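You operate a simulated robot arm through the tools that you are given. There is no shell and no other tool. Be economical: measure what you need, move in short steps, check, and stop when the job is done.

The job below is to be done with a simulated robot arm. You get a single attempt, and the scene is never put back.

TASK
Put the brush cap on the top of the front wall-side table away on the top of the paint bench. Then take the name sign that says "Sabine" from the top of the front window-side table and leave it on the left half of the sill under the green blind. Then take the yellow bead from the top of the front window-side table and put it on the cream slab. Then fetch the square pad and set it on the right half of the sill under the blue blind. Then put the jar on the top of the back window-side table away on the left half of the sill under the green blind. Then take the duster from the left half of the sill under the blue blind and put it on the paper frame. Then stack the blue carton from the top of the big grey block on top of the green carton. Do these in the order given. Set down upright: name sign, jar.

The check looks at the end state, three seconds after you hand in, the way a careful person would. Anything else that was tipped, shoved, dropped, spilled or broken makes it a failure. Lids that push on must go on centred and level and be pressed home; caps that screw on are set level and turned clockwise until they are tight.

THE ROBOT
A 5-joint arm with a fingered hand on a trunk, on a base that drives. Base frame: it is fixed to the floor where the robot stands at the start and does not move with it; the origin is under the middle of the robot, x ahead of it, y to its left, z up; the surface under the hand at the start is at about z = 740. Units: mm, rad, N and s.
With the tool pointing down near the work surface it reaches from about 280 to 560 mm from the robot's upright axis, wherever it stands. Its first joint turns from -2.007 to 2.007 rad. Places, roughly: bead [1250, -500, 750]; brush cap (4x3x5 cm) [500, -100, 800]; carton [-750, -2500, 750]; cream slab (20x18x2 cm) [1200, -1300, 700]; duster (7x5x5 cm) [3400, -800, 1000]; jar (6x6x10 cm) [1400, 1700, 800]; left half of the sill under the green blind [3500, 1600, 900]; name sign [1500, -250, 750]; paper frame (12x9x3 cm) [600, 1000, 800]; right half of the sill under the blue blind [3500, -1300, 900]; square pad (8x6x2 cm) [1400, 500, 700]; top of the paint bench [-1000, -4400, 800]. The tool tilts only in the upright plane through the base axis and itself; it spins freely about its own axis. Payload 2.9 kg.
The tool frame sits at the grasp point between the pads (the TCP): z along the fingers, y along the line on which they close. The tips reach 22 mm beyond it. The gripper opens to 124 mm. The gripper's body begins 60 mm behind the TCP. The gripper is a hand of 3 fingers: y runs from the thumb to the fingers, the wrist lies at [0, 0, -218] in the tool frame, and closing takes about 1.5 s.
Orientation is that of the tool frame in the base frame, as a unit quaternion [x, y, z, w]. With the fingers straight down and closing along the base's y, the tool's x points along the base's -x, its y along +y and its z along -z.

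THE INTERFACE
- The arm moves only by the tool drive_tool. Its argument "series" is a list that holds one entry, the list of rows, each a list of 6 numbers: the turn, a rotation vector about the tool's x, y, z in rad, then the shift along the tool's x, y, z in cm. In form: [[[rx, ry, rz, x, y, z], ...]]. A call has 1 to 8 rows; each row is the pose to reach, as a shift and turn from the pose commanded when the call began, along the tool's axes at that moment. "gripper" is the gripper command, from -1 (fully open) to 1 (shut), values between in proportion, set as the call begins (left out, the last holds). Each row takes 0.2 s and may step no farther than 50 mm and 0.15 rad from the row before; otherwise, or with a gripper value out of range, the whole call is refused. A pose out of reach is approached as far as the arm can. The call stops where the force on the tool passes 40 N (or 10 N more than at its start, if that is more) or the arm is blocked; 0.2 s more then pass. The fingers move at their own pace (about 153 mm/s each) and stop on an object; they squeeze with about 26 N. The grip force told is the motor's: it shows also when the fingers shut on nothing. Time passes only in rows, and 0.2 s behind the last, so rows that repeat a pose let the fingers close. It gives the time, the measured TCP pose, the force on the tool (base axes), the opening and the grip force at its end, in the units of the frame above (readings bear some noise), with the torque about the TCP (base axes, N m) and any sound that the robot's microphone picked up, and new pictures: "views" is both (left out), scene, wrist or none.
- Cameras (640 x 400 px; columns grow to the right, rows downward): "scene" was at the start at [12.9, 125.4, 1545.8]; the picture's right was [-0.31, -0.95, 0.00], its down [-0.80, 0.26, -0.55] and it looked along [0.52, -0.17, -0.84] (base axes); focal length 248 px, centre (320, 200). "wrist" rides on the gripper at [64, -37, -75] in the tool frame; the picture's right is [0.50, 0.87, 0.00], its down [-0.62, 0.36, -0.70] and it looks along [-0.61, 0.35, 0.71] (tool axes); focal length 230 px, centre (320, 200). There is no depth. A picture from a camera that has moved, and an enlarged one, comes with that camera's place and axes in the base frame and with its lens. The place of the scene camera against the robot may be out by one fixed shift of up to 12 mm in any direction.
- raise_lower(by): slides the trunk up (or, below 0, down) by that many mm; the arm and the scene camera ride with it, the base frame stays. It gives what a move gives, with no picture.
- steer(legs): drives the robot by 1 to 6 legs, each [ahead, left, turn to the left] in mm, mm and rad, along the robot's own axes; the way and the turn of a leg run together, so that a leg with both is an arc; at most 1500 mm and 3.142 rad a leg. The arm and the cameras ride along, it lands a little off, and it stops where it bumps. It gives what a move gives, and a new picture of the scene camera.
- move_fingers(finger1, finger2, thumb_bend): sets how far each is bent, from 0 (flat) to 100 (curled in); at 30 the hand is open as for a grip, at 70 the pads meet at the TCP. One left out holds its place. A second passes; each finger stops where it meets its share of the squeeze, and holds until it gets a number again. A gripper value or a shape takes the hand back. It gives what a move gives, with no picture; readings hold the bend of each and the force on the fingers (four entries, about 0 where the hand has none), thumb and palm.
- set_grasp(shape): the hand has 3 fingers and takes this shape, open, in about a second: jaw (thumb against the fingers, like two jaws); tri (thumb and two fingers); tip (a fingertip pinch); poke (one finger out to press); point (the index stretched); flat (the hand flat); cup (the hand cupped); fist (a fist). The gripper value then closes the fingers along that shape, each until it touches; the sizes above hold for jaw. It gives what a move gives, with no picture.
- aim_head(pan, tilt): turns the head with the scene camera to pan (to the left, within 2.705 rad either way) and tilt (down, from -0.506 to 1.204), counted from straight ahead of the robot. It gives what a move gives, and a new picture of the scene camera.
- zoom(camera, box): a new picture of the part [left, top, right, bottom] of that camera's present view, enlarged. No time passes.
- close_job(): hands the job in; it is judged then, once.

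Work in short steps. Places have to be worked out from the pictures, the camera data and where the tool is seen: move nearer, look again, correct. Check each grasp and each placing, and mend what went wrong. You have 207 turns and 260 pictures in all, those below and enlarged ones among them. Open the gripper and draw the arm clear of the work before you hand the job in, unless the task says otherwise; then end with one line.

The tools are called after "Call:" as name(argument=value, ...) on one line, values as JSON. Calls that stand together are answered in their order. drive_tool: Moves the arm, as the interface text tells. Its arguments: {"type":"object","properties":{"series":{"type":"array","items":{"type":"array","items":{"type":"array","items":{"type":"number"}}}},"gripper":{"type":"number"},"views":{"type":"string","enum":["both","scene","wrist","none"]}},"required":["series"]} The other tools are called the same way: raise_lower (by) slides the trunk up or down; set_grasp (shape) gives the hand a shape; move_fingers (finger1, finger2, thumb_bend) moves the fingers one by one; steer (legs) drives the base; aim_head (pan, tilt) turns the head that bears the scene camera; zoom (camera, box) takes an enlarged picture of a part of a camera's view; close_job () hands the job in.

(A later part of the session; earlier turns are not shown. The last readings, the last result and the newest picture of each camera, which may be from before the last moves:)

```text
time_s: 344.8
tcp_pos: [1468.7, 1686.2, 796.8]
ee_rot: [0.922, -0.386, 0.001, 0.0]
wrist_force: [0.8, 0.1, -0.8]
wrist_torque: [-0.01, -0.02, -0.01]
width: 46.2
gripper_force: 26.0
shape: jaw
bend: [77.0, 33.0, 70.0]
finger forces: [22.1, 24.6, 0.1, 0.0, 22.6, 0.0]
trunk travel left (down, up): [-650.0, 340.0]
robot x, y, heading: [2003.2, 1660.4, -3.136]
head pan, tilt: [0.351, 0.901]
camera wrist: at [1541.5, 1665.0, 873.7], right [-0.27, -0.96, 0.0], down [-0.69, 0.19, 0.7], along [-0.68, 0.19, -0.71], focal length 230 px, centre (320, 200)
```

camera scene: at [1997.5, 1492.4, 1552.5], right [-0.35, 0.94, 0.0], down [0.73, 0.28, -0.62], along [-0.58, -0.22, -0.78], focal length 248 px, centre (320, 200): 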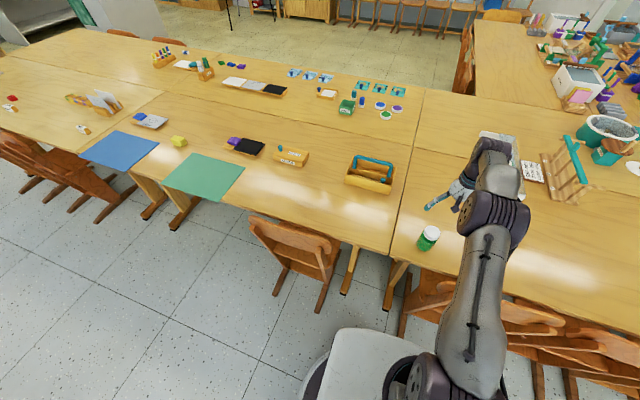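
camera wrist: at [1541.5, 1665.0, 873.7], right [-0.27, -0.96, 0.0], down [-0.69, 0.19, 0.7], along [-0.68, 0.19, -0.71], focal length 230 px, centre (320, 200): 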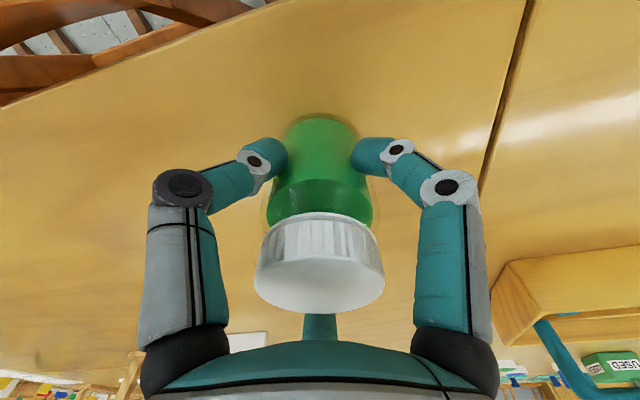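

Well gripped. I lift it, back off and turn toward the green-blind sill.

Call:
drive_tool(series=[[[0, 0, 0, 0, 0, -3], [0, 0, 0, 0, 0, -8], [0, 0, 0, 0, 0, -13], [0, 0, 0, 1.5, -1.5, -17], [0, 0, 0, 3.5, -3.5, -20], [0, 0, 0, 5.5, -5.5, -23], [0, 0, 0, 7.5, -7.5, -26], [0, 0, 0, 7.5, -7.5, -28]]], gripper=1, views="wrist")

Call:
steer(legs=[[-370, 0, 0], [0, 0, 3.13], [450, -30, 0]])

Call:
aim_head(pan=0.1, tilt=0.6)

```text
time_s: 346.6
tcp_pos: [1574.9, 1685.6, 1079.1]
ee_rot: [0.923, -0.386, 0.0, 0.001]
wrist_force: [-0.2, -0.1, -2.9]
wrist_torque: [-0.01, -0.04, -0.02]
width: 46.0
gripper_force: 26.1
shape: jaw
bend: [77.0, 32.0, 70.0]
finger forces: [22.4, 28.0, 0.0, 0.0, 21.3, 0.0]
trunk travel left (down, up): [-650.0, 340.0]
robot x, y, heading: [2003.2, 1656.8, -3.13]
head pan, tilt: [0.351, 0.901]
camera wrist: at [1646.5, 1664.7, 1155.1], right [-0.27, -0.96, 0.0], down [-0.69, 0.19, 0.7], along [-0.68, 0.19, -0.71], focal length 230 px, centre (320, 200)
```

wrist: 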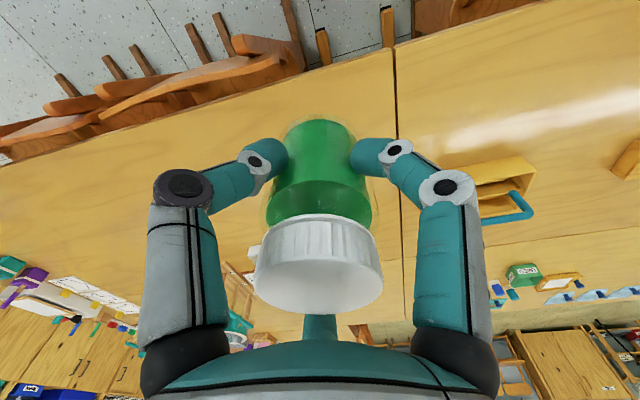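

```text
time_s: 358.8
tcp_pos: [3263.6, 1625.0, 1079.4]
ee_rot: [0.379, 0.925, 0.001, 0.0]
wrist_force: [0.3, -0.1, -2.7]
wrist_torque: [0.0, 0.04, -0.01]
width: 45.5
gripper_force: 26.0
shape: jaw
bend: [77.0, 32.0, 70.0]
finger forces: [22.3, 27.9, 0.0, 0.0, 20.7, 0.0]
trunk travel left (down, up): [-650.0, 340.0]
robot x, y, heading: [2836.1, 1641.2, 0.025]
head pan, tilt: [0.351, 0.901]
camera scene: at [2849.2, 1816.9, 1552.4], right [0.37, -0.93, 0.0], down [-0.73, -0.29, -0.62], along [0.58, 0.23, -0.78], focal length 248 px, centre (320, 200)
```

scene: 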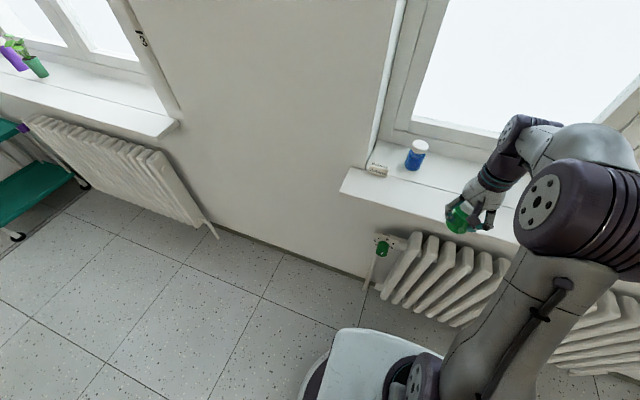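

```text
time_s: 359.6
tcp_pos: [3263.3, 1625.1, 1078.7]
ee_rot: [0.379, 0.925, 0.0, 0.0]
wrist_force: [0.1, 0.4, -3.0]
wrist_torque: [0.04, 0.04, 0.0]
width: 45.4
gripper_force: 25.9
shape: jaw
bend: [77.0, 32.0, 70.0]
finger forces: [22.5, 27.9, 0.0, 0.1, 20.8, 0.0]
trunk travel left (down, up): [-650.0, 340.0]
robot x, y, heading: [2833.6, 1645.1, 0.027]
head pan, tilt: [0.099, 0.6]
camera scene: at [2865.9, 1800.3, 1577.1], right [0.12, -0.99, 0.0], down [-0.56, -0.07, -0.82], along [0.82, 0.1, -0.57], focal length 248 px, centre (320, 200)
```

scene: 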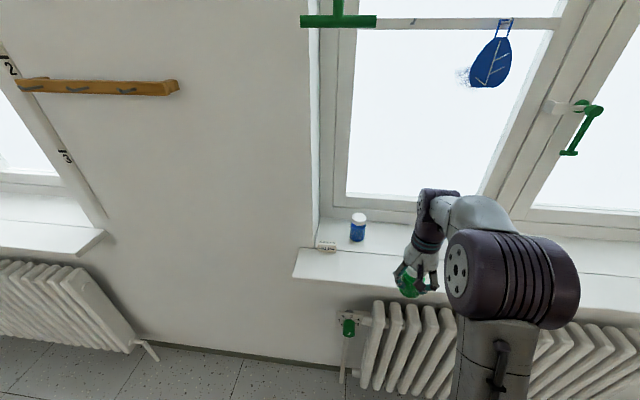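

I move 60 mm closer, then bring the jar over (3415,1610).

Call:
steer(legs=[[60, 0, -0.025]])

```text
time_s: 360.5
tcp_pos: [3326.1, 1614.0, 1079.9]
ee_rot: [0.389, 0.921, -0.002, -0.001]
wrist_force: [0.8, 0.0, -2.7]
wrist_torque: [-0.02, 0.05, -0.02]
width: 45.4
gripper_force: 25.6
shape: jaw
bend: [77.0, 32.0, 70.0]
finger forces: [22.4, 28.0, 0.0, 0.0, 20.8, 0.0]
trunk travel left (down, up): [-650.0, 340.0]
robot x, y, heading: [2898.2, 1644.6, 0.002]
head pan, tilt: [0.099, 0.6]
camera scene: at [2933.0, 1800.3, 1577.2], right [0.1, -1.0, 0.0], down [-0.56, -0.06, -0.82], along [0.82, 0.08, -0.57], focal length 248 px, centre (320, 200)
```

scene: 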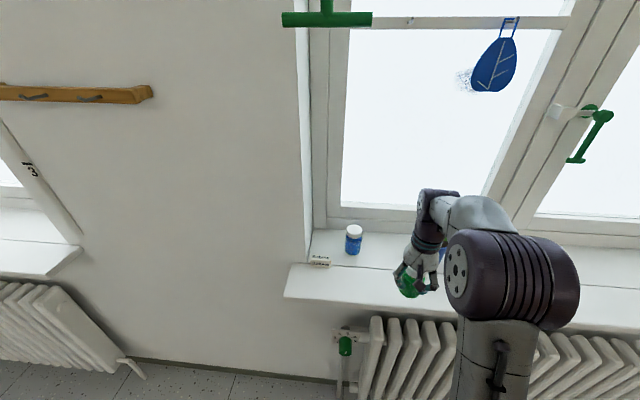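

Call:
drive_tool(series=[[[0, 0, 0, -3.1, 3.2, 0], [0, 0, 0, -6.2, 6.4, 0], [0, 0, 0, -6.2, 6.4, 3], [0, 0, 0, -6.2, 6.4, 5.5], [0, 0, 0, -6.2, 6.4, 6.5], [0, 0, 0, -6.2, 6.4, 6.5]]], gripper=1)

```text
time_s: 361.9
tcp_pos: [3412.2, 1615.1, 1014.8]
ee_rot: [0.39, 0.921, 0.0, 0.0]
wrist_force: [-0.8, -0.1, -3.0]
wrist_torque: [0.05, 0.04, 0.01]
width: 45.2
gripper_force: 26.3
shape: jaw
bend: [77.0, 32.0, 70.0]
finger forces: [22.3, 28.7, 0.0, 0.1, 20.8, 0.0]
trunk travel left (down, up): [-650.0, 340.0]
robot x, y, heading: [2898.8, 1642.2, 0.004]
head pan, tilt: [0.099, 0.6]
camera scene: at [2931.3, 1800.3, 1577.2], right [0.1, -1.0, 0.0], down [-0.56, -0.06, -0.82], along [0.82, 0.08, -0.57], focal length 248 px, centre (320, 200)
camera wrist: at [3342.6, 1634.0, 1090.7], right [0.27, 0.96, 0.0], down [0.69, -0.2, 0.7], along [0.67, -0.19, -0.71], focal length 230 px, centre (320, 200)
```

scene: 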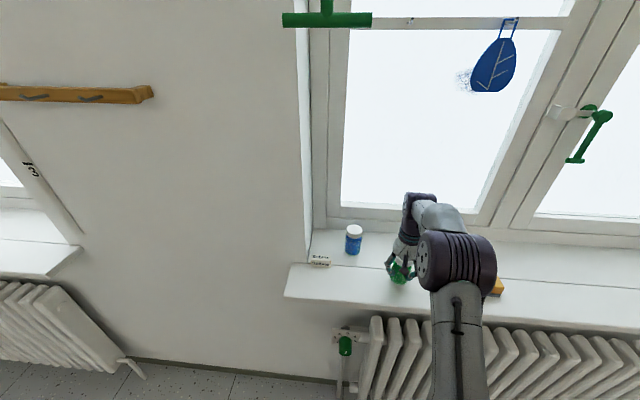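
wrist: 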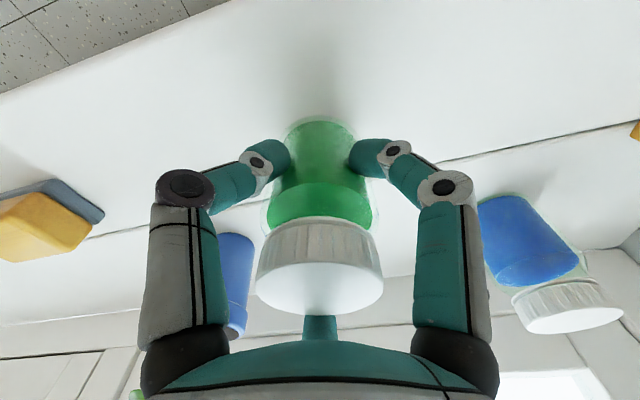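

Clear spot between sponge and blue jar. I lower in small steps.

Call:
drive_tool(series=[[[0, 0, 0, 0, 0, 0.4], [0, 0, 0, 0, 0, 0.8], [0, 0, 0, 0, 0, 1.0], [0, 0, 0, 0, 0, 1.2], [0, 0, 0, 0, 0, 1.4], [0, 0, 0, 0, 0, 1.6], [0, 0, 0, 0, 0, 1.8], [0, 0, 0, 0, 0, 2.0]]], gripper=1, views="wrist")

```text
time_s: 363.9
tcp_pos: [3410.4, 1614.4, 999.8]
ee_rot: [0.39, 0.921, 0.002, 0.006]
wrist_force: [-3.1, 1.5, 24.1]
wrist_torque: [-0.13, -0.19, -0.05]
width: 46.5
gripper_force: 26.0
shape: jaw
bend: [78.0, 30.0, 71.0]
finger forces: [26.3, 26.4, 0.0, 0.1, 25.3, 0.0]
trunk travel left (down, up): [-650.0, 340.0]
robot x, y, heading: [2900.3, 1646.2, 0.004]
head pan, tilt: [0.099, 0.6]
stopped in row 8: the force on the tool passed its limit at 41 N (the readings are from after the stop); the commanded pose is now the measured one
camera wrist: at [3340.5, 1633.6, 1074.4], right [0.27, 0.96, 0.0], down [0.68, -0.19, 0.71], along [0.68, -0.19, -0.7], focal length 230 px, centre (320, 200)
```

wrist: 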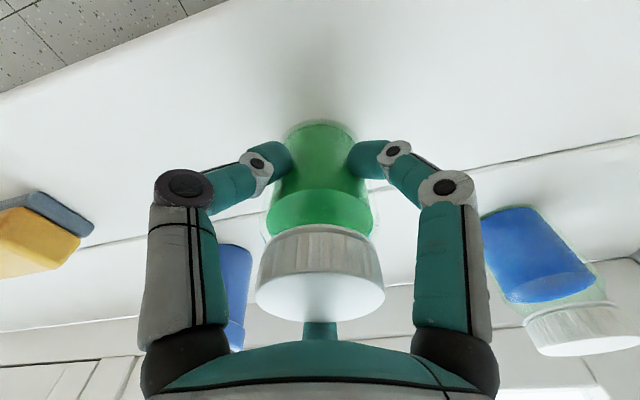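

Jar is on the sill. I ease, open, and rise straight up.

Call:
drive_tool(series=[[[0, 0, 0, 0, 0, -0.15], [0, 0, 0, 0, 0, -0.15]]], views="none")

Call:
drive_tool(series=[[[0, 0, 0, 0, 0, 0], [0, 0, 0, 0, 0, 0], [0, 0, 0, 0, 0, 0], [0, 0, 0, 0, 0, 0], [0, 0, 0, 0, 0, -4], [0, 0, 0, 0, 0, -8], [0, 0, 0, 0, 0, -12], [0, 0, 0, 0, 0, -15]]], gripper=-0.8)

```text
time_s: 364.5
tcp_pos: [3411.3, 1616.0, 999.7]
ee_rot: [0.39, 0.921, 0.002, 0.006]
wrist_force: [-2.1, 2.2, 24.9]
wrist_torque: [-0.06, -0.26, -0.05]
width: 46.6
gripper_force: 25.3
shape: jaw
bend: [78.0, 30.0, 71.0]
finger forces: [25.8, 26.8, 0.0, 0.0, 24.3, 0.0]
trunk travel left (down, up): [-650.0, 340.0]
robot x, y, heading: [2896.3, 1646.6, 0.001]
head pan, tilt: [0.099, 0.6]
```

```text
time_s: 366.3
tcp_pos: [3411.7, 1614.5, 1145.7]
ee_rot: [0.39, 0.921, 0.0, 0.003]
wrist_force: [-0.5, 0.1, -0.2]
wrist_torque: [0.02, 0.02, 0.0]
width: 111.3
gripper_force: 0.0
shape: jaw
bend: [26.0, 26.0, 34.0]
finger forces: [0.0, 0.1, 0.0, 0.0, 0.0, 0.1]
trunk travel left (down, up): [-650.0, 340.0]
robot x, y, heading: [2897.3, 1644.3, -0.001]
head pan, tilt: [0.099, 0.6]
camera scene: at [2931.5, 1800.2, 1577.2], right [0.1, -1.0, 0.0], down [-0.56, -0.06, -0.82], along [0.82, 0.08, -0.57], focal length 248 px, centre (320, 200)
camera wrist: at [3341.8, 1632.9, 1221.9], right [0.27, 0.96, 0.0], down [0.68, -0.2, 0.7], along [0.68, -0.19, -0.71], focal length 230 px, centre (320, 200)
```

scene: 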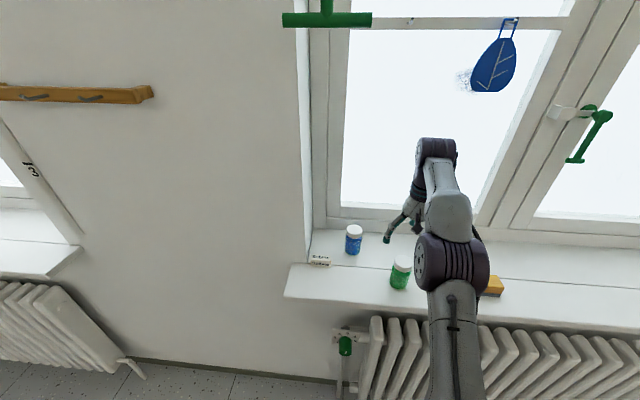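
wrist: 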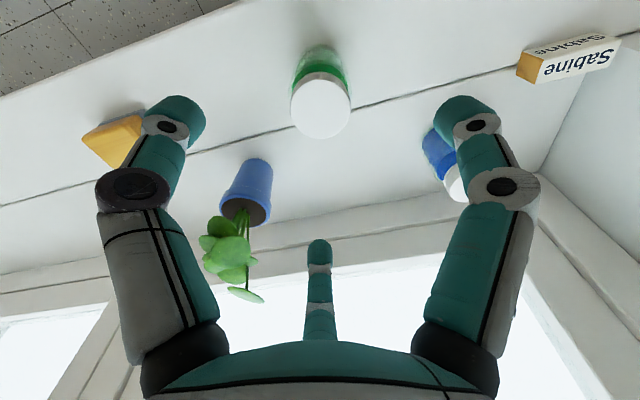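

Jar upright. Next the duster at about (3430,-826) on the blue sill.

Call:
steer(legs=[[-350, 0, 0], [0, -1225, 0], [0, -1225, 0], [340, 0, 0]])

Call:
drive_tool(series=[[[0, 0, 0, 0, 0, 2]]], views="wrist")

```text
time_s: 381.8
tcp_pos: [3419.3, -779.6, 1146.2]
ee_rot: [0.377, 0.926, 0.0, 0.003]
wrist_force: [0.1, -0.8, -0.4]
wrist_torque: [0.01, -0.01, 0.01]
width: 111.3
gripper_force: 0.1
shape: jaw
bend: [26.0, 26.0, 34.0]
finger forces: [0.0, 0.1, 0.0, 0.1, 0.1, 0.0]
trunk travel left (down, up): [-650.0, 340.0]
robot x, y, heading: [2901.6, -766.5, 0.029]
head pan, tilt: [0.099, 0.6]
camera scene: at [2932.4, -608.5, 1577.2], right [0.13, -0.99, 0.0], down [-0.56, -0.07, -0.82], along [0.82, 0.11, -0.57], focal length 248 px, centre (320, 200)
```

scene: 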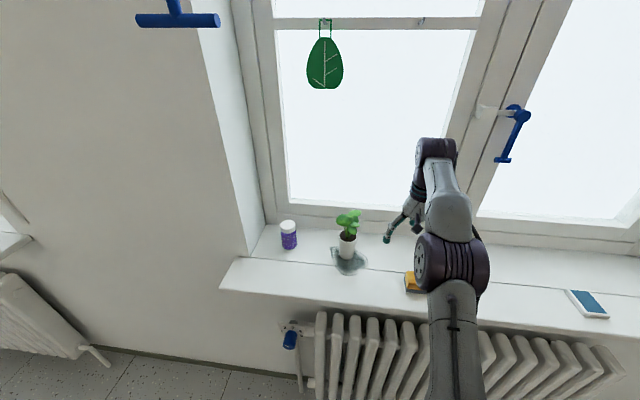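

```text
time_s: 382.2
tcp_pos: [3419.0, -780.0, 1126.0]
ee_rot: [0.376, 0.927, 0.001, 0.004]
wrist_force: [0.0, -0.7, 0.7]
wrist_torque: [-0.01, 0.02, -0.03]
width: 111.4
gripper_force: 0.0
shape: jaw
bend: [26.0, 26.0, 34.0]
finger forces: [0.1, 0.0, 0.1, 0.1, 0.0, 0.0]
trunk travel left (down, up): [-650.0, 340.0]
robot x, y, heading: [2901.8, -765.8, 0.031]
head pan, tilt: [0.099, 0.6]
camera wrist: at [3346.9, -763.7, 1201.5], right [0.25, 0.97, 0.0], down [0.69, -0.17, 0.71], along [0.68, -0.17, -0.71], focal length 230 px, centre (320, 200)
```

wrist: 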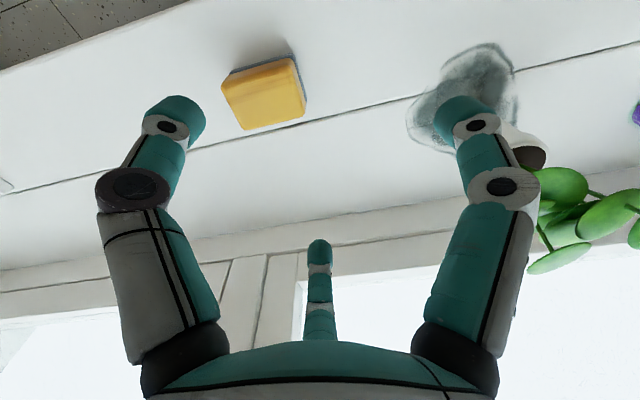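

Duster: centre (3411,-832), 70 long in y, top ≈990. I spin the tool to put the thumb on its end and hover.

Call:
drive_tool(series=[[[0, 0, -0.14, -0.6, -0.9, 1], [0, 0, -0.28, -1.2, -1.8, 2], [0, 0, -0.42, -1.8, -2.6, 3], [0, 0, -0.56, -2.4, -3.4, 4], [0, 0, -0.7, -3.05, -4.29, 5], [0, 0, -0.77, -3.05, -4.29, 6.5], [0, 0, -0.77, -3.05, -4.29, 6.5]]], gripper=-0.5, views="wrist")

```text
time_s: 383.8
tcp_pos: [3409.7, -833.4, 1062.6]
ee_rot: [0.0, 1.0, 0.0, 0.004]
wrist_force: [0.6, -0.4, -0.5]
wrist_torque: [-0.03, 0.0, -0.03]
width: 93.3
gripper_force: 0.1
shape: jaw
bend: [26.0, 26.0, 55.0]
finger forces: [0.0, 0.1, 0.0, 0.1, 0.1, 0.0]
trunk travel left (down, up): [-650.0, 340.0]
robot x, y, heading: [2902.0, -764.6, 0.031]
head pan, tilt: [0.099, 0.6]
camera wrist: at [3345.8, -871.1, 1137.1], right [-0.5, 0.87, 0.0], down [0.61, 0.36, 0.7], along [0.61, 0.35, -0.71], focal length 230 px, centre (320, 200)
```

wrist: 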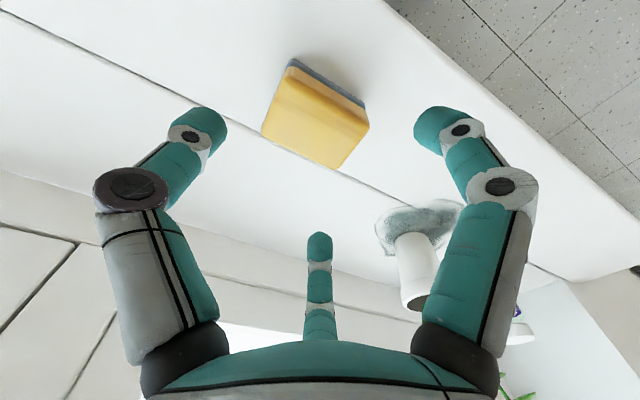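

Call:
drive_tool(series=[[[0, 0, 0, -0.2, -0.2, 4], [0, 0, 0, -0.2, -0.2, 8], [0, 0, 0, -0.2, -0.2, 9.4], [0, 0, 0, -0.2, -0.2, 9.4]]], gripper=-0.5, views="none")

Call:
drive_tool(series=[[[0, 0, 0, 0, 0, 0], [0, 0, 0, 0, 0, 0], [0, 0, 0, 0, 0, 0], [0, 0, 0, 0, 0, 0], [0, 0, 0, 0, 0, 0], [0, 0, 0, 0, 0, 0], [0, 0, 0, 0, 0, 0], [0, 0, 0, 0, 0, 0]]], gripper=1, views="wrist")

```text
time_s: 384.8
tcp_pos: [3413.7, -835.5, 966.9]
ee_rot: [0.001, 1.0, -0.001, 0.003]
wrist_force: [0.6, 0.1, 3.5]
wrist_torque: [0.09, 0.16, -0.01]
width: 93.2
gripper_force: 0.0
shape: jaw
bend: [26.0, 26.0, 55.0]
finger forces: [3.6, 0.0, 0.1, 0.1, 0.0, 0.0]
trunk travel left (down, up): [-650.0, 340.0]
robot x, y, heading: [2905.3, -764.3, 0.033]
head pan, tilt: [0.099, 0.6]
```

```text
time_s: 386.6
tcp_pos: [3412.5, -836.4, 967.5]
ee_rot: [0.001, 1.0, -0.001, 0.002]
wrist_force: [-1.6, 1.3, 2.9]
wrist_torque: [0.06, 0.14, -0.03]
width: 42.9
gripper_force: 25.7
shape: jaw
bend: [35.0, 78.0, 71.0]
finger forces: [21.6, 22.2, 0.0, 0.0, 21.7, 0.0]
trunk travel left (down, up): [-650.0, 340.0]
robot x, y, heading: [2901.8, -763.5, 0.03]
head pan, tilt: [0.099, 0.6]
camera wrist: at [3349.4, -874.0, 1043.0], right [-0.5, 0.87, 0.0], down [0.61, 0.36, 0.7], along [0.61, 0.35, -0.71], focal length 230 px, centre (320, 200)
```

wrist: 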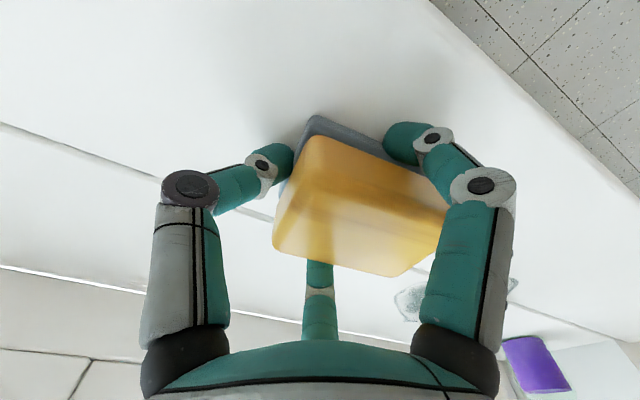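

Duster gripped. I lift, fold in, and start the drive round to the wall side of the tables.

Call:
drive_tool(series=[[[0, 0, 0, 0, 0, -3], [0, 0, 0, 0, 0, -8], [0, 0, 0, 3, 2, -11], [0, 0, 0, 6, 4, -12], [0, 0, 0, 9, 6, -12], [0, 0, 0, 12, 6, -12]]], gripper=1, views="wrist")

Call:
steer(legs=[[-600, 0, -0.03], [0, -1480, 0], [-1500, 0, 0], [-945, 0, 0], [0, 400, 0], [-300, 500, 0]])

```text
time_s: 388.0
tcp_pos: [3290.7, -773.7, 1087.2]
ee_rot: [0.001, 1.0, 0.0, 0.003]
wrist_force: [-0.2, 0.0, -0.5]
wrist_torque: [-0.01, 0.01, -0.01]
width: 42.2
gripper_force: 26.2
shape: jaw
bend: [35.0, 78.0, 71.0]
finger forces: [20.2, 23.7, 0.1, 0.0, 20.8, 0.0]
trunk travel left (down, up): [-650.0, 340.0]
robot x, y, heading: [2899.9, -764.5, 0.035]
head pan, tilt: [0.099, 0.6]
camera wrist: at [3226.7, -811.5, 1162.5], right [-0.5, 0.87, 0.0], down [0.61, 0.36, 0.71], along [0.61, 0.35, -0.71], focal length 230 px, centre (320, 200)
```

wrist: 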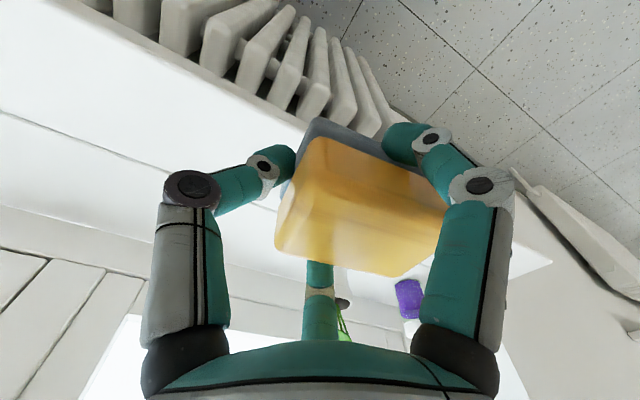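

```text
time_s: 414.8
tcp_pos: [-5.9, -1337.0, 1087.5]
ee_rot: [0.025, 1.0, 0.0, 0.004]
wrist_force: [1.1, -0.6, -0.8]
wrist_torque: [0.0, -0.01, -0.02]
width: 42.0
gripper_force: 25.8
shape: jaw
bend: [35.0, 78.0, 71.0]
finger forces: [20.2, 23.8, 0.0, 0.1, 20.9, 0.1]
trunk travel left (down, up): [-650.0, 340.0]
robot x, y, heading: [-395.2, -1309.2, -0.021]
head pan, tilt: [0.099, 0.6]
camera scene: at [-357.9, -1153.3, 1577.2], right [0.08, -1.0, 0.0], down [-0.56, -0.04, -0.83], along [0.82, 0.06, -0.56], focal length 248 px, centre (320, 200)
```

scene: 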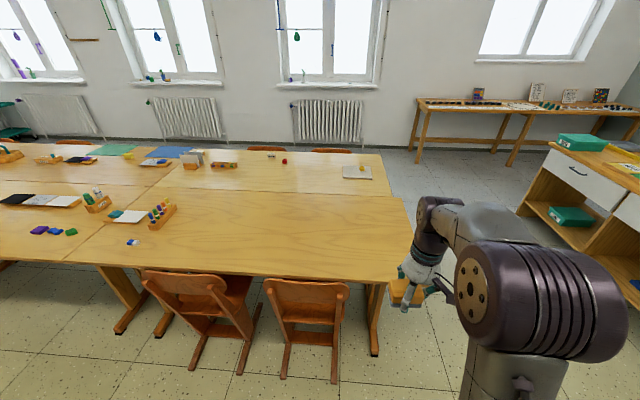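

All clear. I continue along the wall side to y≈1000 and look at the table there.

Call:
steer(legs=[[0, 1500, 0.021], [0, 780, 0]])

Call:
aim_head(pan=0.0, tilt=0.7)

```text
time_s: 426.0
tcp_pos: [-11.3, 970.4, 1086.5]
ee_rot: [0.006, 1.0, 0.0, 0.003]
wrist_force: [0.2, 0.3, -0.6]
wrist_torque: [-0.03, 0.01, 0.0]
width: 42.0
gripper_force: 26.3
shape: jaw
bend: [35.0, 78.0, 71.0]
finger forces: [20.2, 23.6, 0.0, 0.0, 20.8, 0.1]
trunk travel left (down, up): [-650.0, 340.0]
robot x, y, heading: [-399.6, 984.8, 0.022]
head pan, tilt: [0.099, 0.6]
camera scene: at [-370.3, 1137.9, 1577.2], right [0.12, -0.99, 0.0], down [-0.56, -0.07, -0.82], along [0.82, 0.1, -0.57], focal length 248 px, centre (320, 200)
```

scene: 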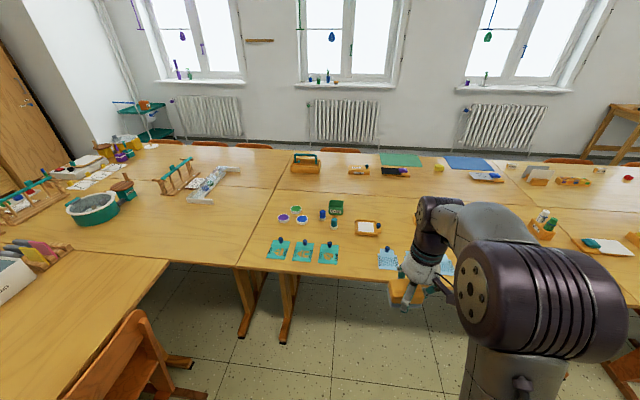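

```text
time_s: 426.7
tcp_pos: [-12.1, 969.1, 1086.8]
ee_rot: [0.005, 1.0, 0.0, 0.002]
wrist_force: [0.4, -0.2, -1.1]
wrist_torque: [-0.01, 0.01, 0.01]
width: 42.0
gripper_force: 26.5
shape: jaw
bend: [35.0, 78.0, 71.0]
finger forces: [20.3, 23.7, 0.0, 0.1, 20.8, 0.1]
trunk travel left (down, up): [-650.0, 340.0]
robot x, y, heading: [-397.4, 981.2, 0.02]
head pan, tilt: [0.0, 0.7]
camera scene: at [-373.1, 1128.7, 1568.6], right [0.02, -1.0, 0.0], down [-0.64, -0.01, -0.77], along [0.77, 0.02, -0.64], focal length 248 px, centre (320, 200)
```

scene: 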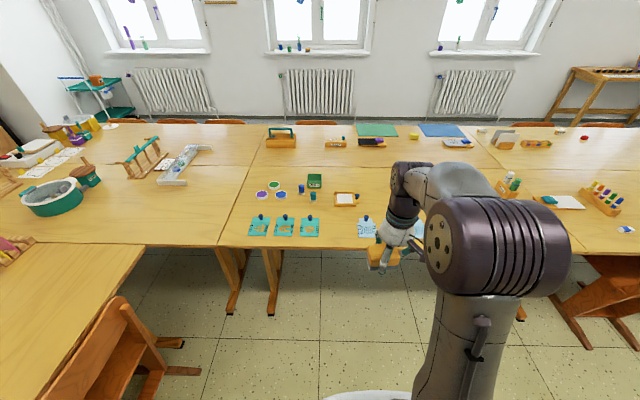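

Call:
zoom(camera="scene", box=[240, 160, 400, 260])

```text
4.00 times, centred on (320, 210) of scene
camera zoom: at [-373.1, 1128.7, 1568.6], right [0.02, -1.0, 0.0], down [-0.64, -0.01, -0.77], along [0.77, 0.02, -0.64], focal length 990 px, centre (320, 160)
```

zoom: 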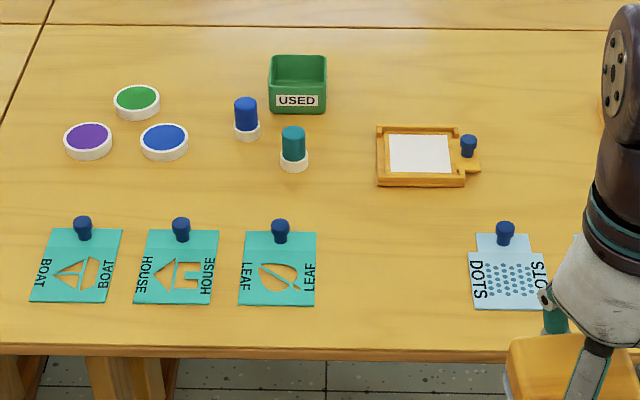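

The paper frame is centred near (617,1029), paper inside the wooden rim. I drive up to the table there.

Call:
steer(legs=[[380, 40, -0.02]])

Call:
aim_head(pan=-0.15, tilt=0.95)

```text
time_s: 429.1
tcp_pos: [365.9, 997.8, 1086.3]
ee_rot: [0.023, 1.0, 0.0, 0.002]
wrist_force: [-0.3, -0.3, -1.1]
wrist_torque: [0.02, 0.02, 0.07]
width: 42.2
gripper_force: 25.6
shape: jaw
bend: [35.0, 78.0, 71.0]
finger forces: [20.2, 23.7, 0.1, 0.0, 20.9, 0.1]
trunk travel left (down, up): [-650.0, 340.0]
robot x, y, heading: [-22.0, 1019.9, -0.015]
head pan, tilt: [0.0, 0.7]
camera scene: at [10.5, 1169.3, 1568.6], right [-0.01, -1.0, 0.0], down [-0.64, 0.01, -0.76], along [0.76, -0.01, -0.64], focal length 248 px, centre (320, 200)
```

scene: 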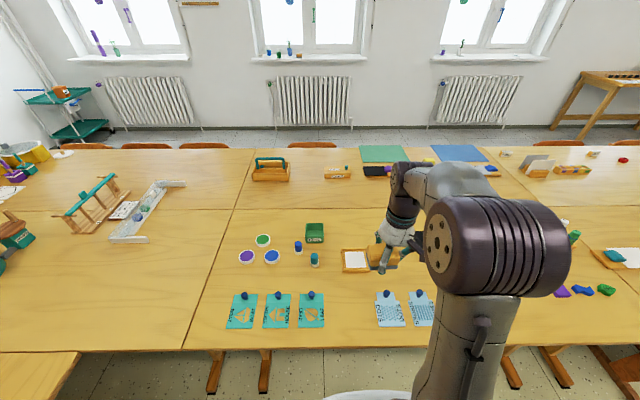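

```text
time_s: 429.9
tcp_pos: [365.5, 997.0, 1085.9]
ee_rot: [0.023, 1.0, 0.0, 0.002]
wrist_force: [0.9, -0.4, -0.6]
wrist_torque: [-0.02, 0.01, 0.01]
width: 41.8
gripper_force: 25.9
shape: jaw
bend: [35.0, 78.0, 71.0]
finger forces: [20.2, 23.7, 0.1, 0.1, 20.7, 0.0]
trunk travel left (down, up): [-650.0, 340.0]
robot x, y, heading: [-21.6, 1021.9, -0.017]
head pan, tilt: [-0.15, 0.949]
camera scene: at [-3.5, 1158.6, 1548.9], right [-0.16, -0.99, 0.0], down [-0.8, 0.13, -0.58], along [0.57, -0.1, -0.81], focal length 248 px, centre (320, 200)
```

scene: 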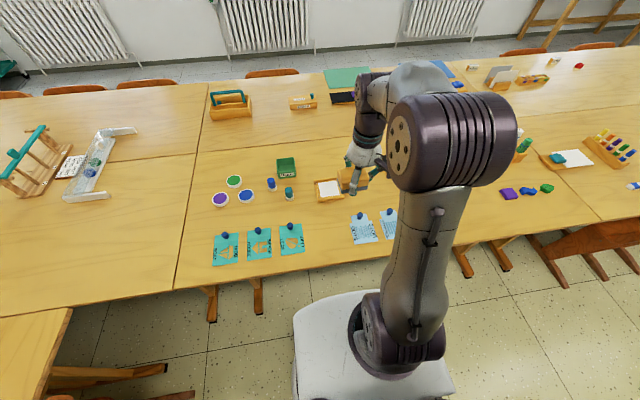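

Table edge is near x≈343. I move 70 mm further and extend the duster over the frame to check with the wrist camera.

Call:
steer(legs=[[70, 0, 0.017]])

Call:
drive_tool(series=[[[0, 0, 0.02, -4, 0, 3], [0, 0, 0.02, -8, 0, 6], [0, 0, 0.02, -11, 0, 9], [0, 0, 0.02, -11, 0, 12], [0, 0, 0.02, -11, 0, 12]]], gripper=1)

```text
time_s: 430.9
tcp_pos: [437.5, 1002.8, 1087.1]
ee_rot: [0.017, 1.0, 0.0, 0.002]
wrist_force: [0.3, 0.1, -1.1]
wrist_torque: [0.01, 0.01, 0.03]
width: 42.2
gripper_force: 26.0
shape: jaw
bend: [35.0, 78.0, 71.0]
finger forces: [20.2, 23.7, 0.0, 0.0, 20.8, 0.0]
trunk travel left (down, up): [-650.0, 340.0]
robot x, y, heading: [48.7, 1021.8, 0.003]
head pan, tilt: [-0.15, 0.949]
camera scene: at [67.4, 1158.2, 1548.8], right [-0.15, -0.99, 0.0], down [-0.8, 0.12, -0.58], along [0.57, -0.09, -0.81], focal length 248 px, centre (320, 200)
```

scene: 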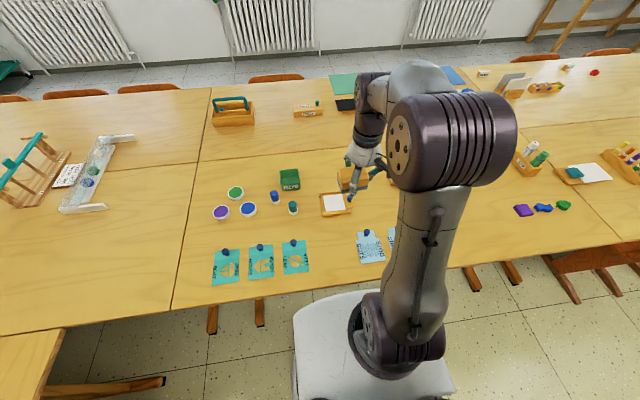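

```text
time_s: 432.1
tcp_pos: [547.4, 1000.1, 967.3]
ee_rot: [0.025, 1.0, 0.0, 0.003]
wrist_force: [-0.2, -0.4, -0.8]
wrist_torque: [0.01, -0.03, 0.04]
width: 41.6
gripper_force: 25.6
shape: jaw
bend: [35.0, 78.0, 71.0]
finger forces: [20.4, 24.0, 0.0, 0.0, 20.1, 0.0]
trunk travel left (down, up): [-650.0, 340.0]
robot x, y, heading: [47.2, 1021.3, -0.002]
head pan, tilt: [-0.15, 0.949]
camera scene: at [65.8, 1158.3, 1548.8], right [-0.15, -0.99, 0.0], down [-0.8, 0.12, -0.58], along [0.58, -0.09, -0.81], focal length 248 px, centre (320, 200)
camera wrist: at [481.2, 964.4, 1043.2], right [-0.46, 0.89, 0.0], down [0.63, 0.32, 0.7], along [0.63, 0.32, -0.71], focal length 230 px, centre (320, 200)
```

scene: 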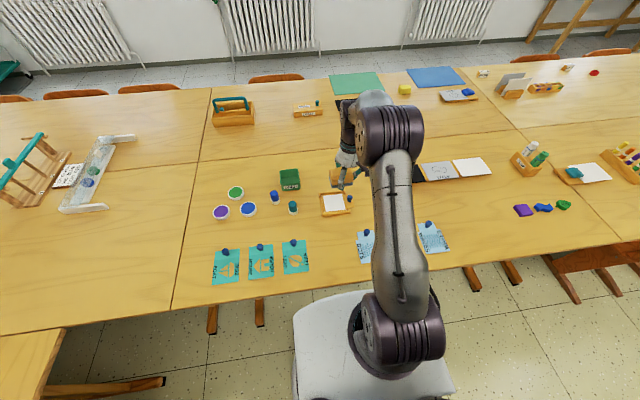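
wrist: 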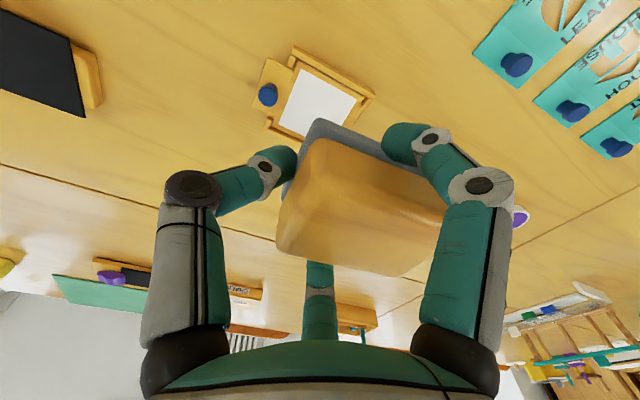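

Paper spans x 560–635, y 981–1053 → centre (598,1017). Duster centre is ~15 mm +y of the TCP, so TCP target (604,1002).

Call:
drive_tool(series=[[[0, 0, -0.05, -3, 0.25, 3], [0, 0, -0.05, -5.65, 0.48, 6], [0, 0, -0.05, -5.65, 0.48, 10], [0, 0, -0.05, -5.65, 0.48, 14], [0, 0, -0.05, -5.65, 0.48, 14]]], gripper=1, views="both")

Call:
zoom(camera="scene", box=[280, 140, 400, 240])

```text
time_s: 433.3
tcp_pos: [607.9, 1001.4, 828.0]
ee_rot: [0.002, 1.0, 0.001, 0.004]
wrist_force: [0.4, 0.2, 0.1]
wrist_torque: [-0.02, 0.0, 0.02]
width: 41.2
gripper_force: 25.8
shape: jaw
bend: [35.0, 78.0, 71.0]
finger forces: [20.5, 24.2, 0.0, 0.1, 19.4, 0.0]
trunk travel left (down, up): [-650.0, 340.0]
robot x, y, heading: [48.5, 1021.8, -0.001]
head pan, tilt: [-0.15, 0.949]
camera scene: at [65.3, 1158.3, 1548.8], right [-0.15, -0.99, 0.0], down [-0.8, 0.12, -0.58], along [0.58, -0.09, -0.81], focal length 248 px, centre (320, 200)
camera wrist: at [543.8, 963.8, 903.5], right [-0.5, 0.87, 0.0], down [0.61, 0.36, 0.71], along [0.61, 0.35, -0.71], focal length 230 px, centre (320, 200)
```

scene: 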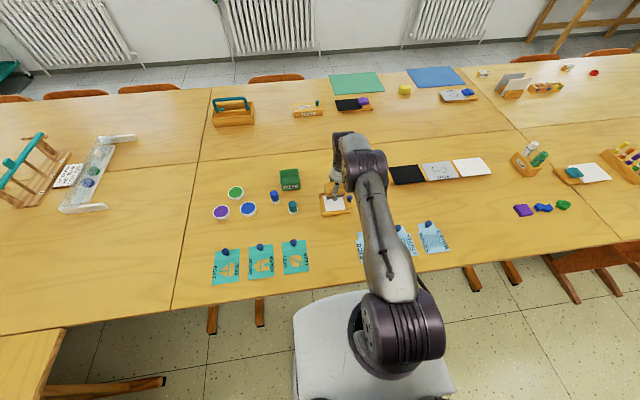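
wrist: 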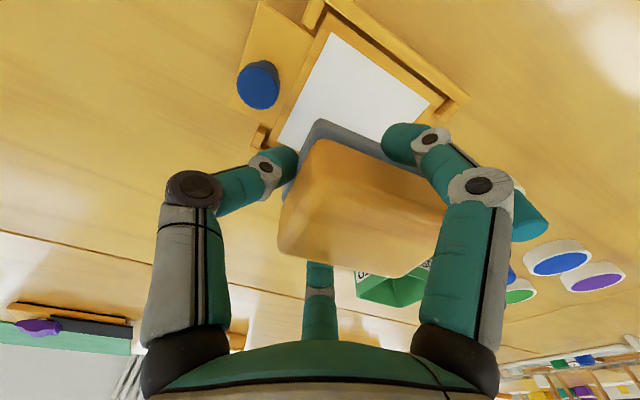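

```text
4.00 times, centred on (340, 190) of scene
camera zoom: at [65.3, 1158.3, 1548.8], right [-0.15, -0.99, 0.0], down [-0.8, 0.12, -0.58], along [0.58, -0.09, -0.81], focal length 990 px, centre (240, 240)
```

zoom: 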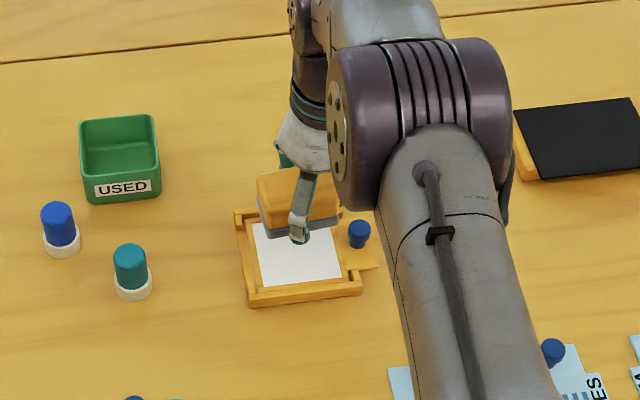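

Alignment is good. A knob sits just beyond the thumb side, so I shift 5 mm toward +y, lower carefully, and will open only slightly.

Call:
drive_tool(series=[[[0, 0, 0, 0, 0.5, 2], [0, 0, 0, 0, 0.5, 4.2], [0, 0, 0, 0, 0.5, 4.6], [0, 0, 0, 0, 0.5, 4.9], [0, 0, 0, 0, 0.5, 5.1], [0, 0, 0, 0, 0.5, 5.3], [0, 0, 0, 0, 0.5, 5.5], [0, 0, 0, 0, 0.5, 5.7]]], gripper=1, views="wrist")

```text
time_s: 435.1
tcp_pos: [604.6, 1006.0, 773.3]
ee_rot: [0.001, 1.0, 0.0, 0.006]
wrist_force: [4.1, 0.9, 20.8]
wrist_torque: [0.44, 0.4, -0.12]
width: 41.0
gripper_force: 25.9
shape: jaw
bend: [35.0, 78.0, 71.0]
finger forces: [40.6, 30.5, 0.1, 0.1, 19.6, 0.1]
trunk travel left (down, up): [-650.0, 340.0]
robot x, y, heading: [47.5, 1021.3, 0.005]
head pan, tilt: [-0.15, 0.949]
camera wrist: at [540.8, 968.3, 848.5], right [-0.5, 0.87, -0.01], down [0.61, 0.36, 0.71], along [0.62, 0.35, -0.71], focal length 230 px, centre (320, 200)
```

wrist: 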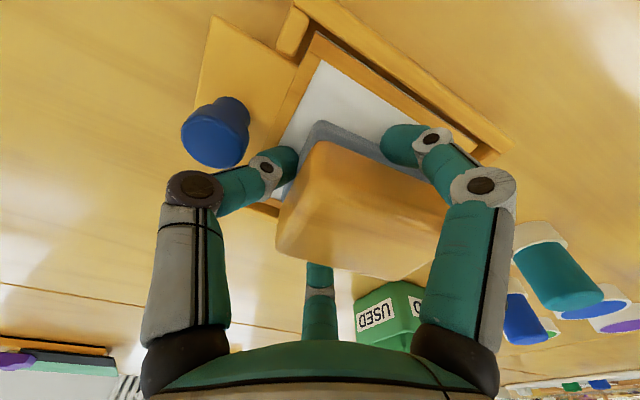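

Contact. I open a little (about 5 mm a finger) and rise.

Call:
drive_tool(series=[[[0, 0, 0, 0, 0, -0.1], [0, 0, 0, 0, 0, -0.1], [0, 0, 0, 0, 0, -0.1], [0, 0, 0, 0, 0, -0.1], [0, 0, 0, 0, 0, -0.1], [0, 0, 0, 0, 0, -1.5]]], gripper=0.2, views="wrist")

```text
time_s: 436.5
tcp_pos: [604.9, 1005.3, 784.4]
ee_rot: [0.002, 1.0, 0.0, 0.002]
wrist_force: [0.1, 0.8, -0.4]
wrist_torque: [-0.02, -0.01, 0.0]
width: 51.8
gripper_force: 0.0
shape: jaw
bend: [39.0, 40.0, 70.0]
finger forces: [1.7, 1.8, 0.0, 0.1, 0.1, 0.1]
trunk travel left (down, up): [-650.0, 340.0]
robot x, y, heading: [48.0, 1020.2, 0.0]
head pan, tilt: [-0.15, 0.949]
camera wrist: at [541.6, 967.1, 859.8], right [-0.5, 0.87, 0.0], down [0.62, 0.35, 0.7], along [0.61, 0.35, -0.71], focal length 230 px, centre (320, 200)
```

wrist: 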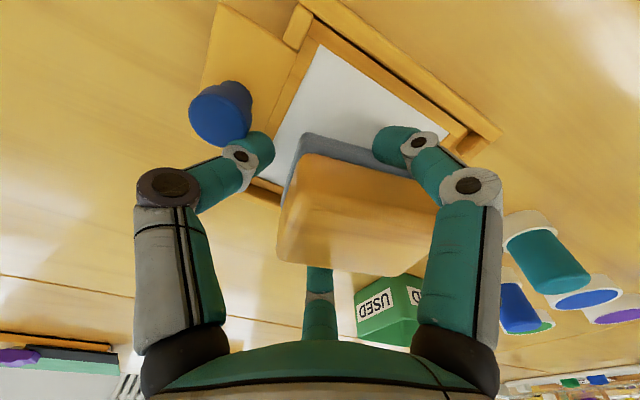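

Call:
drive_tool(series=[[[0, 0, 0, 0, 0, 0], [0, 0, 0, 0, 0, 0], [0, 0, 0, 0, 0, -1.0], [0, 0, 0, 0, 0, -2.5], [0, 0, 0, 0, 0, -5], [0, 0, 0, 0, 0, -9], [0, 0, 0, 0, 0, -13]]], gripper=0.08, views="both")

Call:
zoom(camera="scene", box=[280, 140, 400, 240])

```text
time_s: 438.1
tcp_pos: [604.3, 1007.3, 915.5]
ee_rot: [0.001, 1.0, 0.0, 0.003]
wrist_force: [-0.5, -0.1, 0.4]
wrist_torque: [0.0, 0.02, 0.0]
width: 57.1
gripper_force: 0.1
shape: jaw
bend: [38.0, 38.0, 70.0]
finger forces: [0.0, 0.0, 0.1, 0.1, 0.0, 0.1]
trunk travel left (down, up): [-650.0, 340.0]
robot x, y, heading: [47.7, 1022.9, 0.001]
head pan, tilt: [-0.15, 0.949]
camera scene: at [65.1, 1158.4, 1548.8], right [-0.15, -0.99, 0.0], down [-0.8, 0.12, -0.58], along [0.58, -0.09, -0.81], focal length 248 px, centre (320, 200)
camera wrist: at [539.2, 968.7, 990.4], right [-0.5, 0.87, 0.0], down [0.61, 0.36, 0.7], along [0.61, 0.35, -0.71], focal length 230 px, centre (320, 200)
```

scene: 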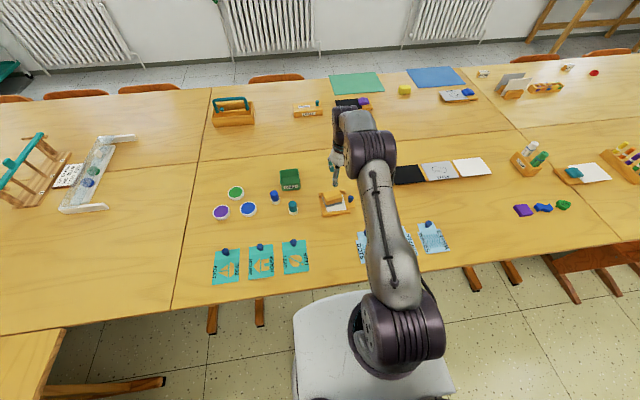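
wrist: 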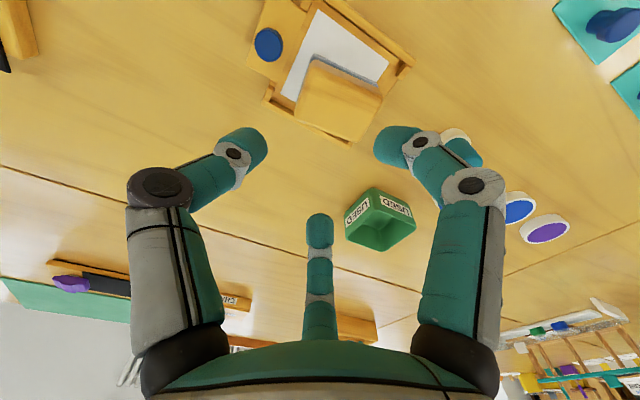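

```text
4.00 times, centred on (340, 190) of scene
camera zoom: at [65.1, 1158.4, 1548.8], right [-0.15, -0.99, 0.0], down [-0.8, 0.12, -0.58], along [0.58, -0.09, -0.81], focal length 990 px, centre (240, 240)
```

zoom: 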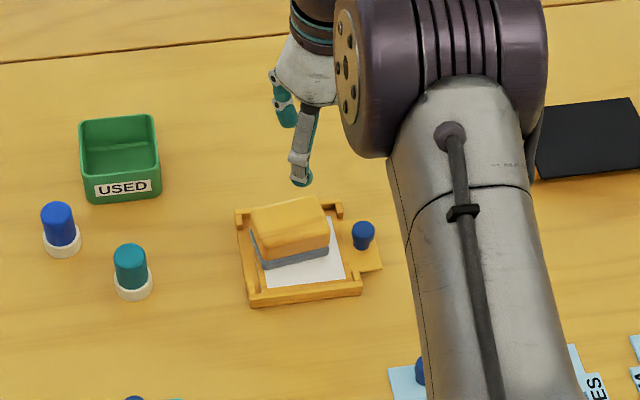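

Duster sits on the paper frame. Last task: cartons on the grey block. I retract and drive to the block's west side, by the blue carton.

Call:
drive_tool(series=[[[0, 0, 0, 4, 0, -4], [0, 0, 0, 8, 0, -8], [0, 0, 0, 12, 0, -12], [0, 0, 0, 16, 0, -15]]], views="none")

Call:
steer(legs=[[-500, 0, 0], [0, -1500, 0], [0, -850, 0], [-1210, 0, 0], [0, -1200, 0]])

Call:
aim_head(pan=0.0, tilt=0.7)

```text
refused: row 1 steps farther than a row can; nothing moved
```

```text
time_s: 463.7
tcp_pos: [-1140.2, -2561.4, 914.5]
ee_rot: [0.004, 1.0, 0.0, 0.003]
wrist_force: [-0.5, 0.6, 0.8]
wrist_torque: [0.0, -0.03, 0.0]
width: 56.7
gripper_force: 0.0
shape: jaw
bend: [38.0, 38.0, 70.0]
finger forces: [0.0, 0.1, 0.1, 0.0, 0.9, 0.0]
trunk travel left (down, up): [-650.0, 340.0]
robot x, y, heading: [-1693.4, -2545.8, -0.01]
head pan, tilt: [-0.15, 0.949]
camera scene: at [-1676.4, -2406.1, 1548.8], right [-0.16, -0.99, 0.0], down [-0.8, 0.13, -0.58], along [0.57, -0.09, -0.81], focal length 248 px, centre (320, 200)
```

scene: 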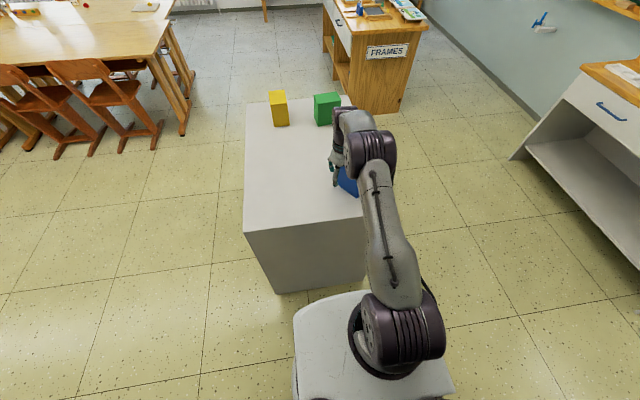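

```text
time_s: 464.5
tcp_pos: [-1139.3, -2560.9, 915.2]
ee_rot: [0.004, 1.0, 0.0, 0.003]
wrist_force: [-0.5, 0.2, 0.9]
wrist_torque: [0.01, -0.01, -0.02]
width: 56.9
gripper_force: 0.1
shape: jaw
bend: [38.0, 38.0, 70.0]
finger forces: [0.1, 0.0, 0.1, 0.0, 0.6, 0.0]
trunk travel left (down, up): [-650.0, 340.0]
robot x, y, heading: [-1692.4, -2540.1, -0.005]
head pan, tilt: [0.0, 0.7]
camera scene: at [-1663.3, -2395.2, 1568.5], right [-0.01, -1.0, 0.0], down [-0.64, 0.0, -0.76], along [0.76, -0.01, -0.64], focal length 248 px, centre (320, 200)
```

scene: 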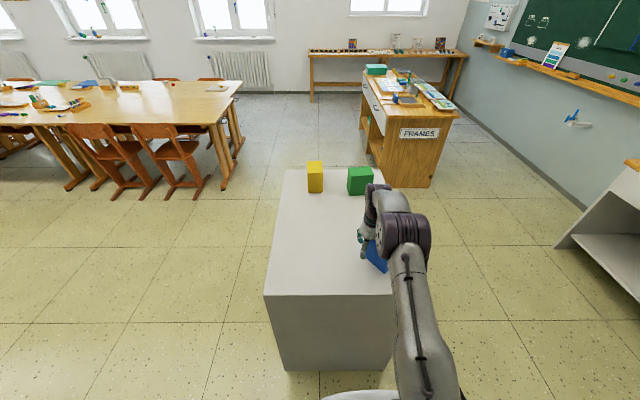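

The retract was refused, so the hand is now low beside the blue carton, with a light touch on the thumb. I look closely before moving.

Call:
drive_tool(series=[[[0, 0, 0, 0, 0, 0]]], views="wrist")

Call:
zoom(camera="scene", box=[280, 150, 440, 290])

```text
time_s: 464.9
tcp_pos: [-1139.9, -2560.9, 914.5]
ee_rot: [0.004, 1.0, 0.0, 0.002]
wrist_force: [0.3, 1.1, 0.6]
wrist_torque: [-0.01, 0.01, -0.04]
width: 56.6
gripper_force: 0.0
shape: jaw
bend: [38.0, 38.0, 70.0]
finger forces: [0.0, 0.0, 0.0, 0.0, 0.6, 0.0]
trunk travel left (down, up): [-650.0, 340.0]
robot x, y, heading: [-1697.3, -2540.9, -0.005]
head pan, tilt: [0.0, 0.7]
camera wrist: at [-1203.6, -2599.1, 989.8], right [-0.49, 0.87, 0.0], down [0.62, 0.35, 0.7], along [0.61, 0.35, -0.71], focal length 230 px, centre (320, 200)
```

wrist: 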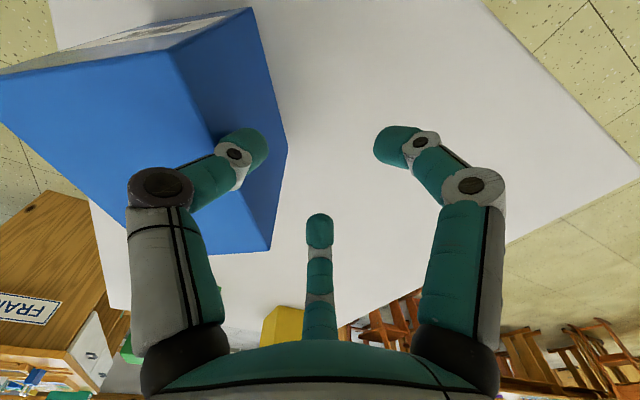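

```text
2.86 times, centred on (360, 220) of scene
camera zoom: at [-1663.3, -2395.1, 1568.6], right [-0.01, -1.0, 0.0], down [-0.64, 0.0, -0.76], along [0.76, -0.01, -0.64], focal length 707 px, centre (206, 143)
```

zoom: 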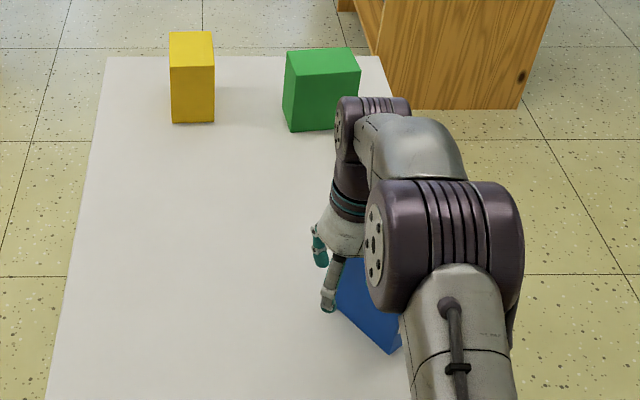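

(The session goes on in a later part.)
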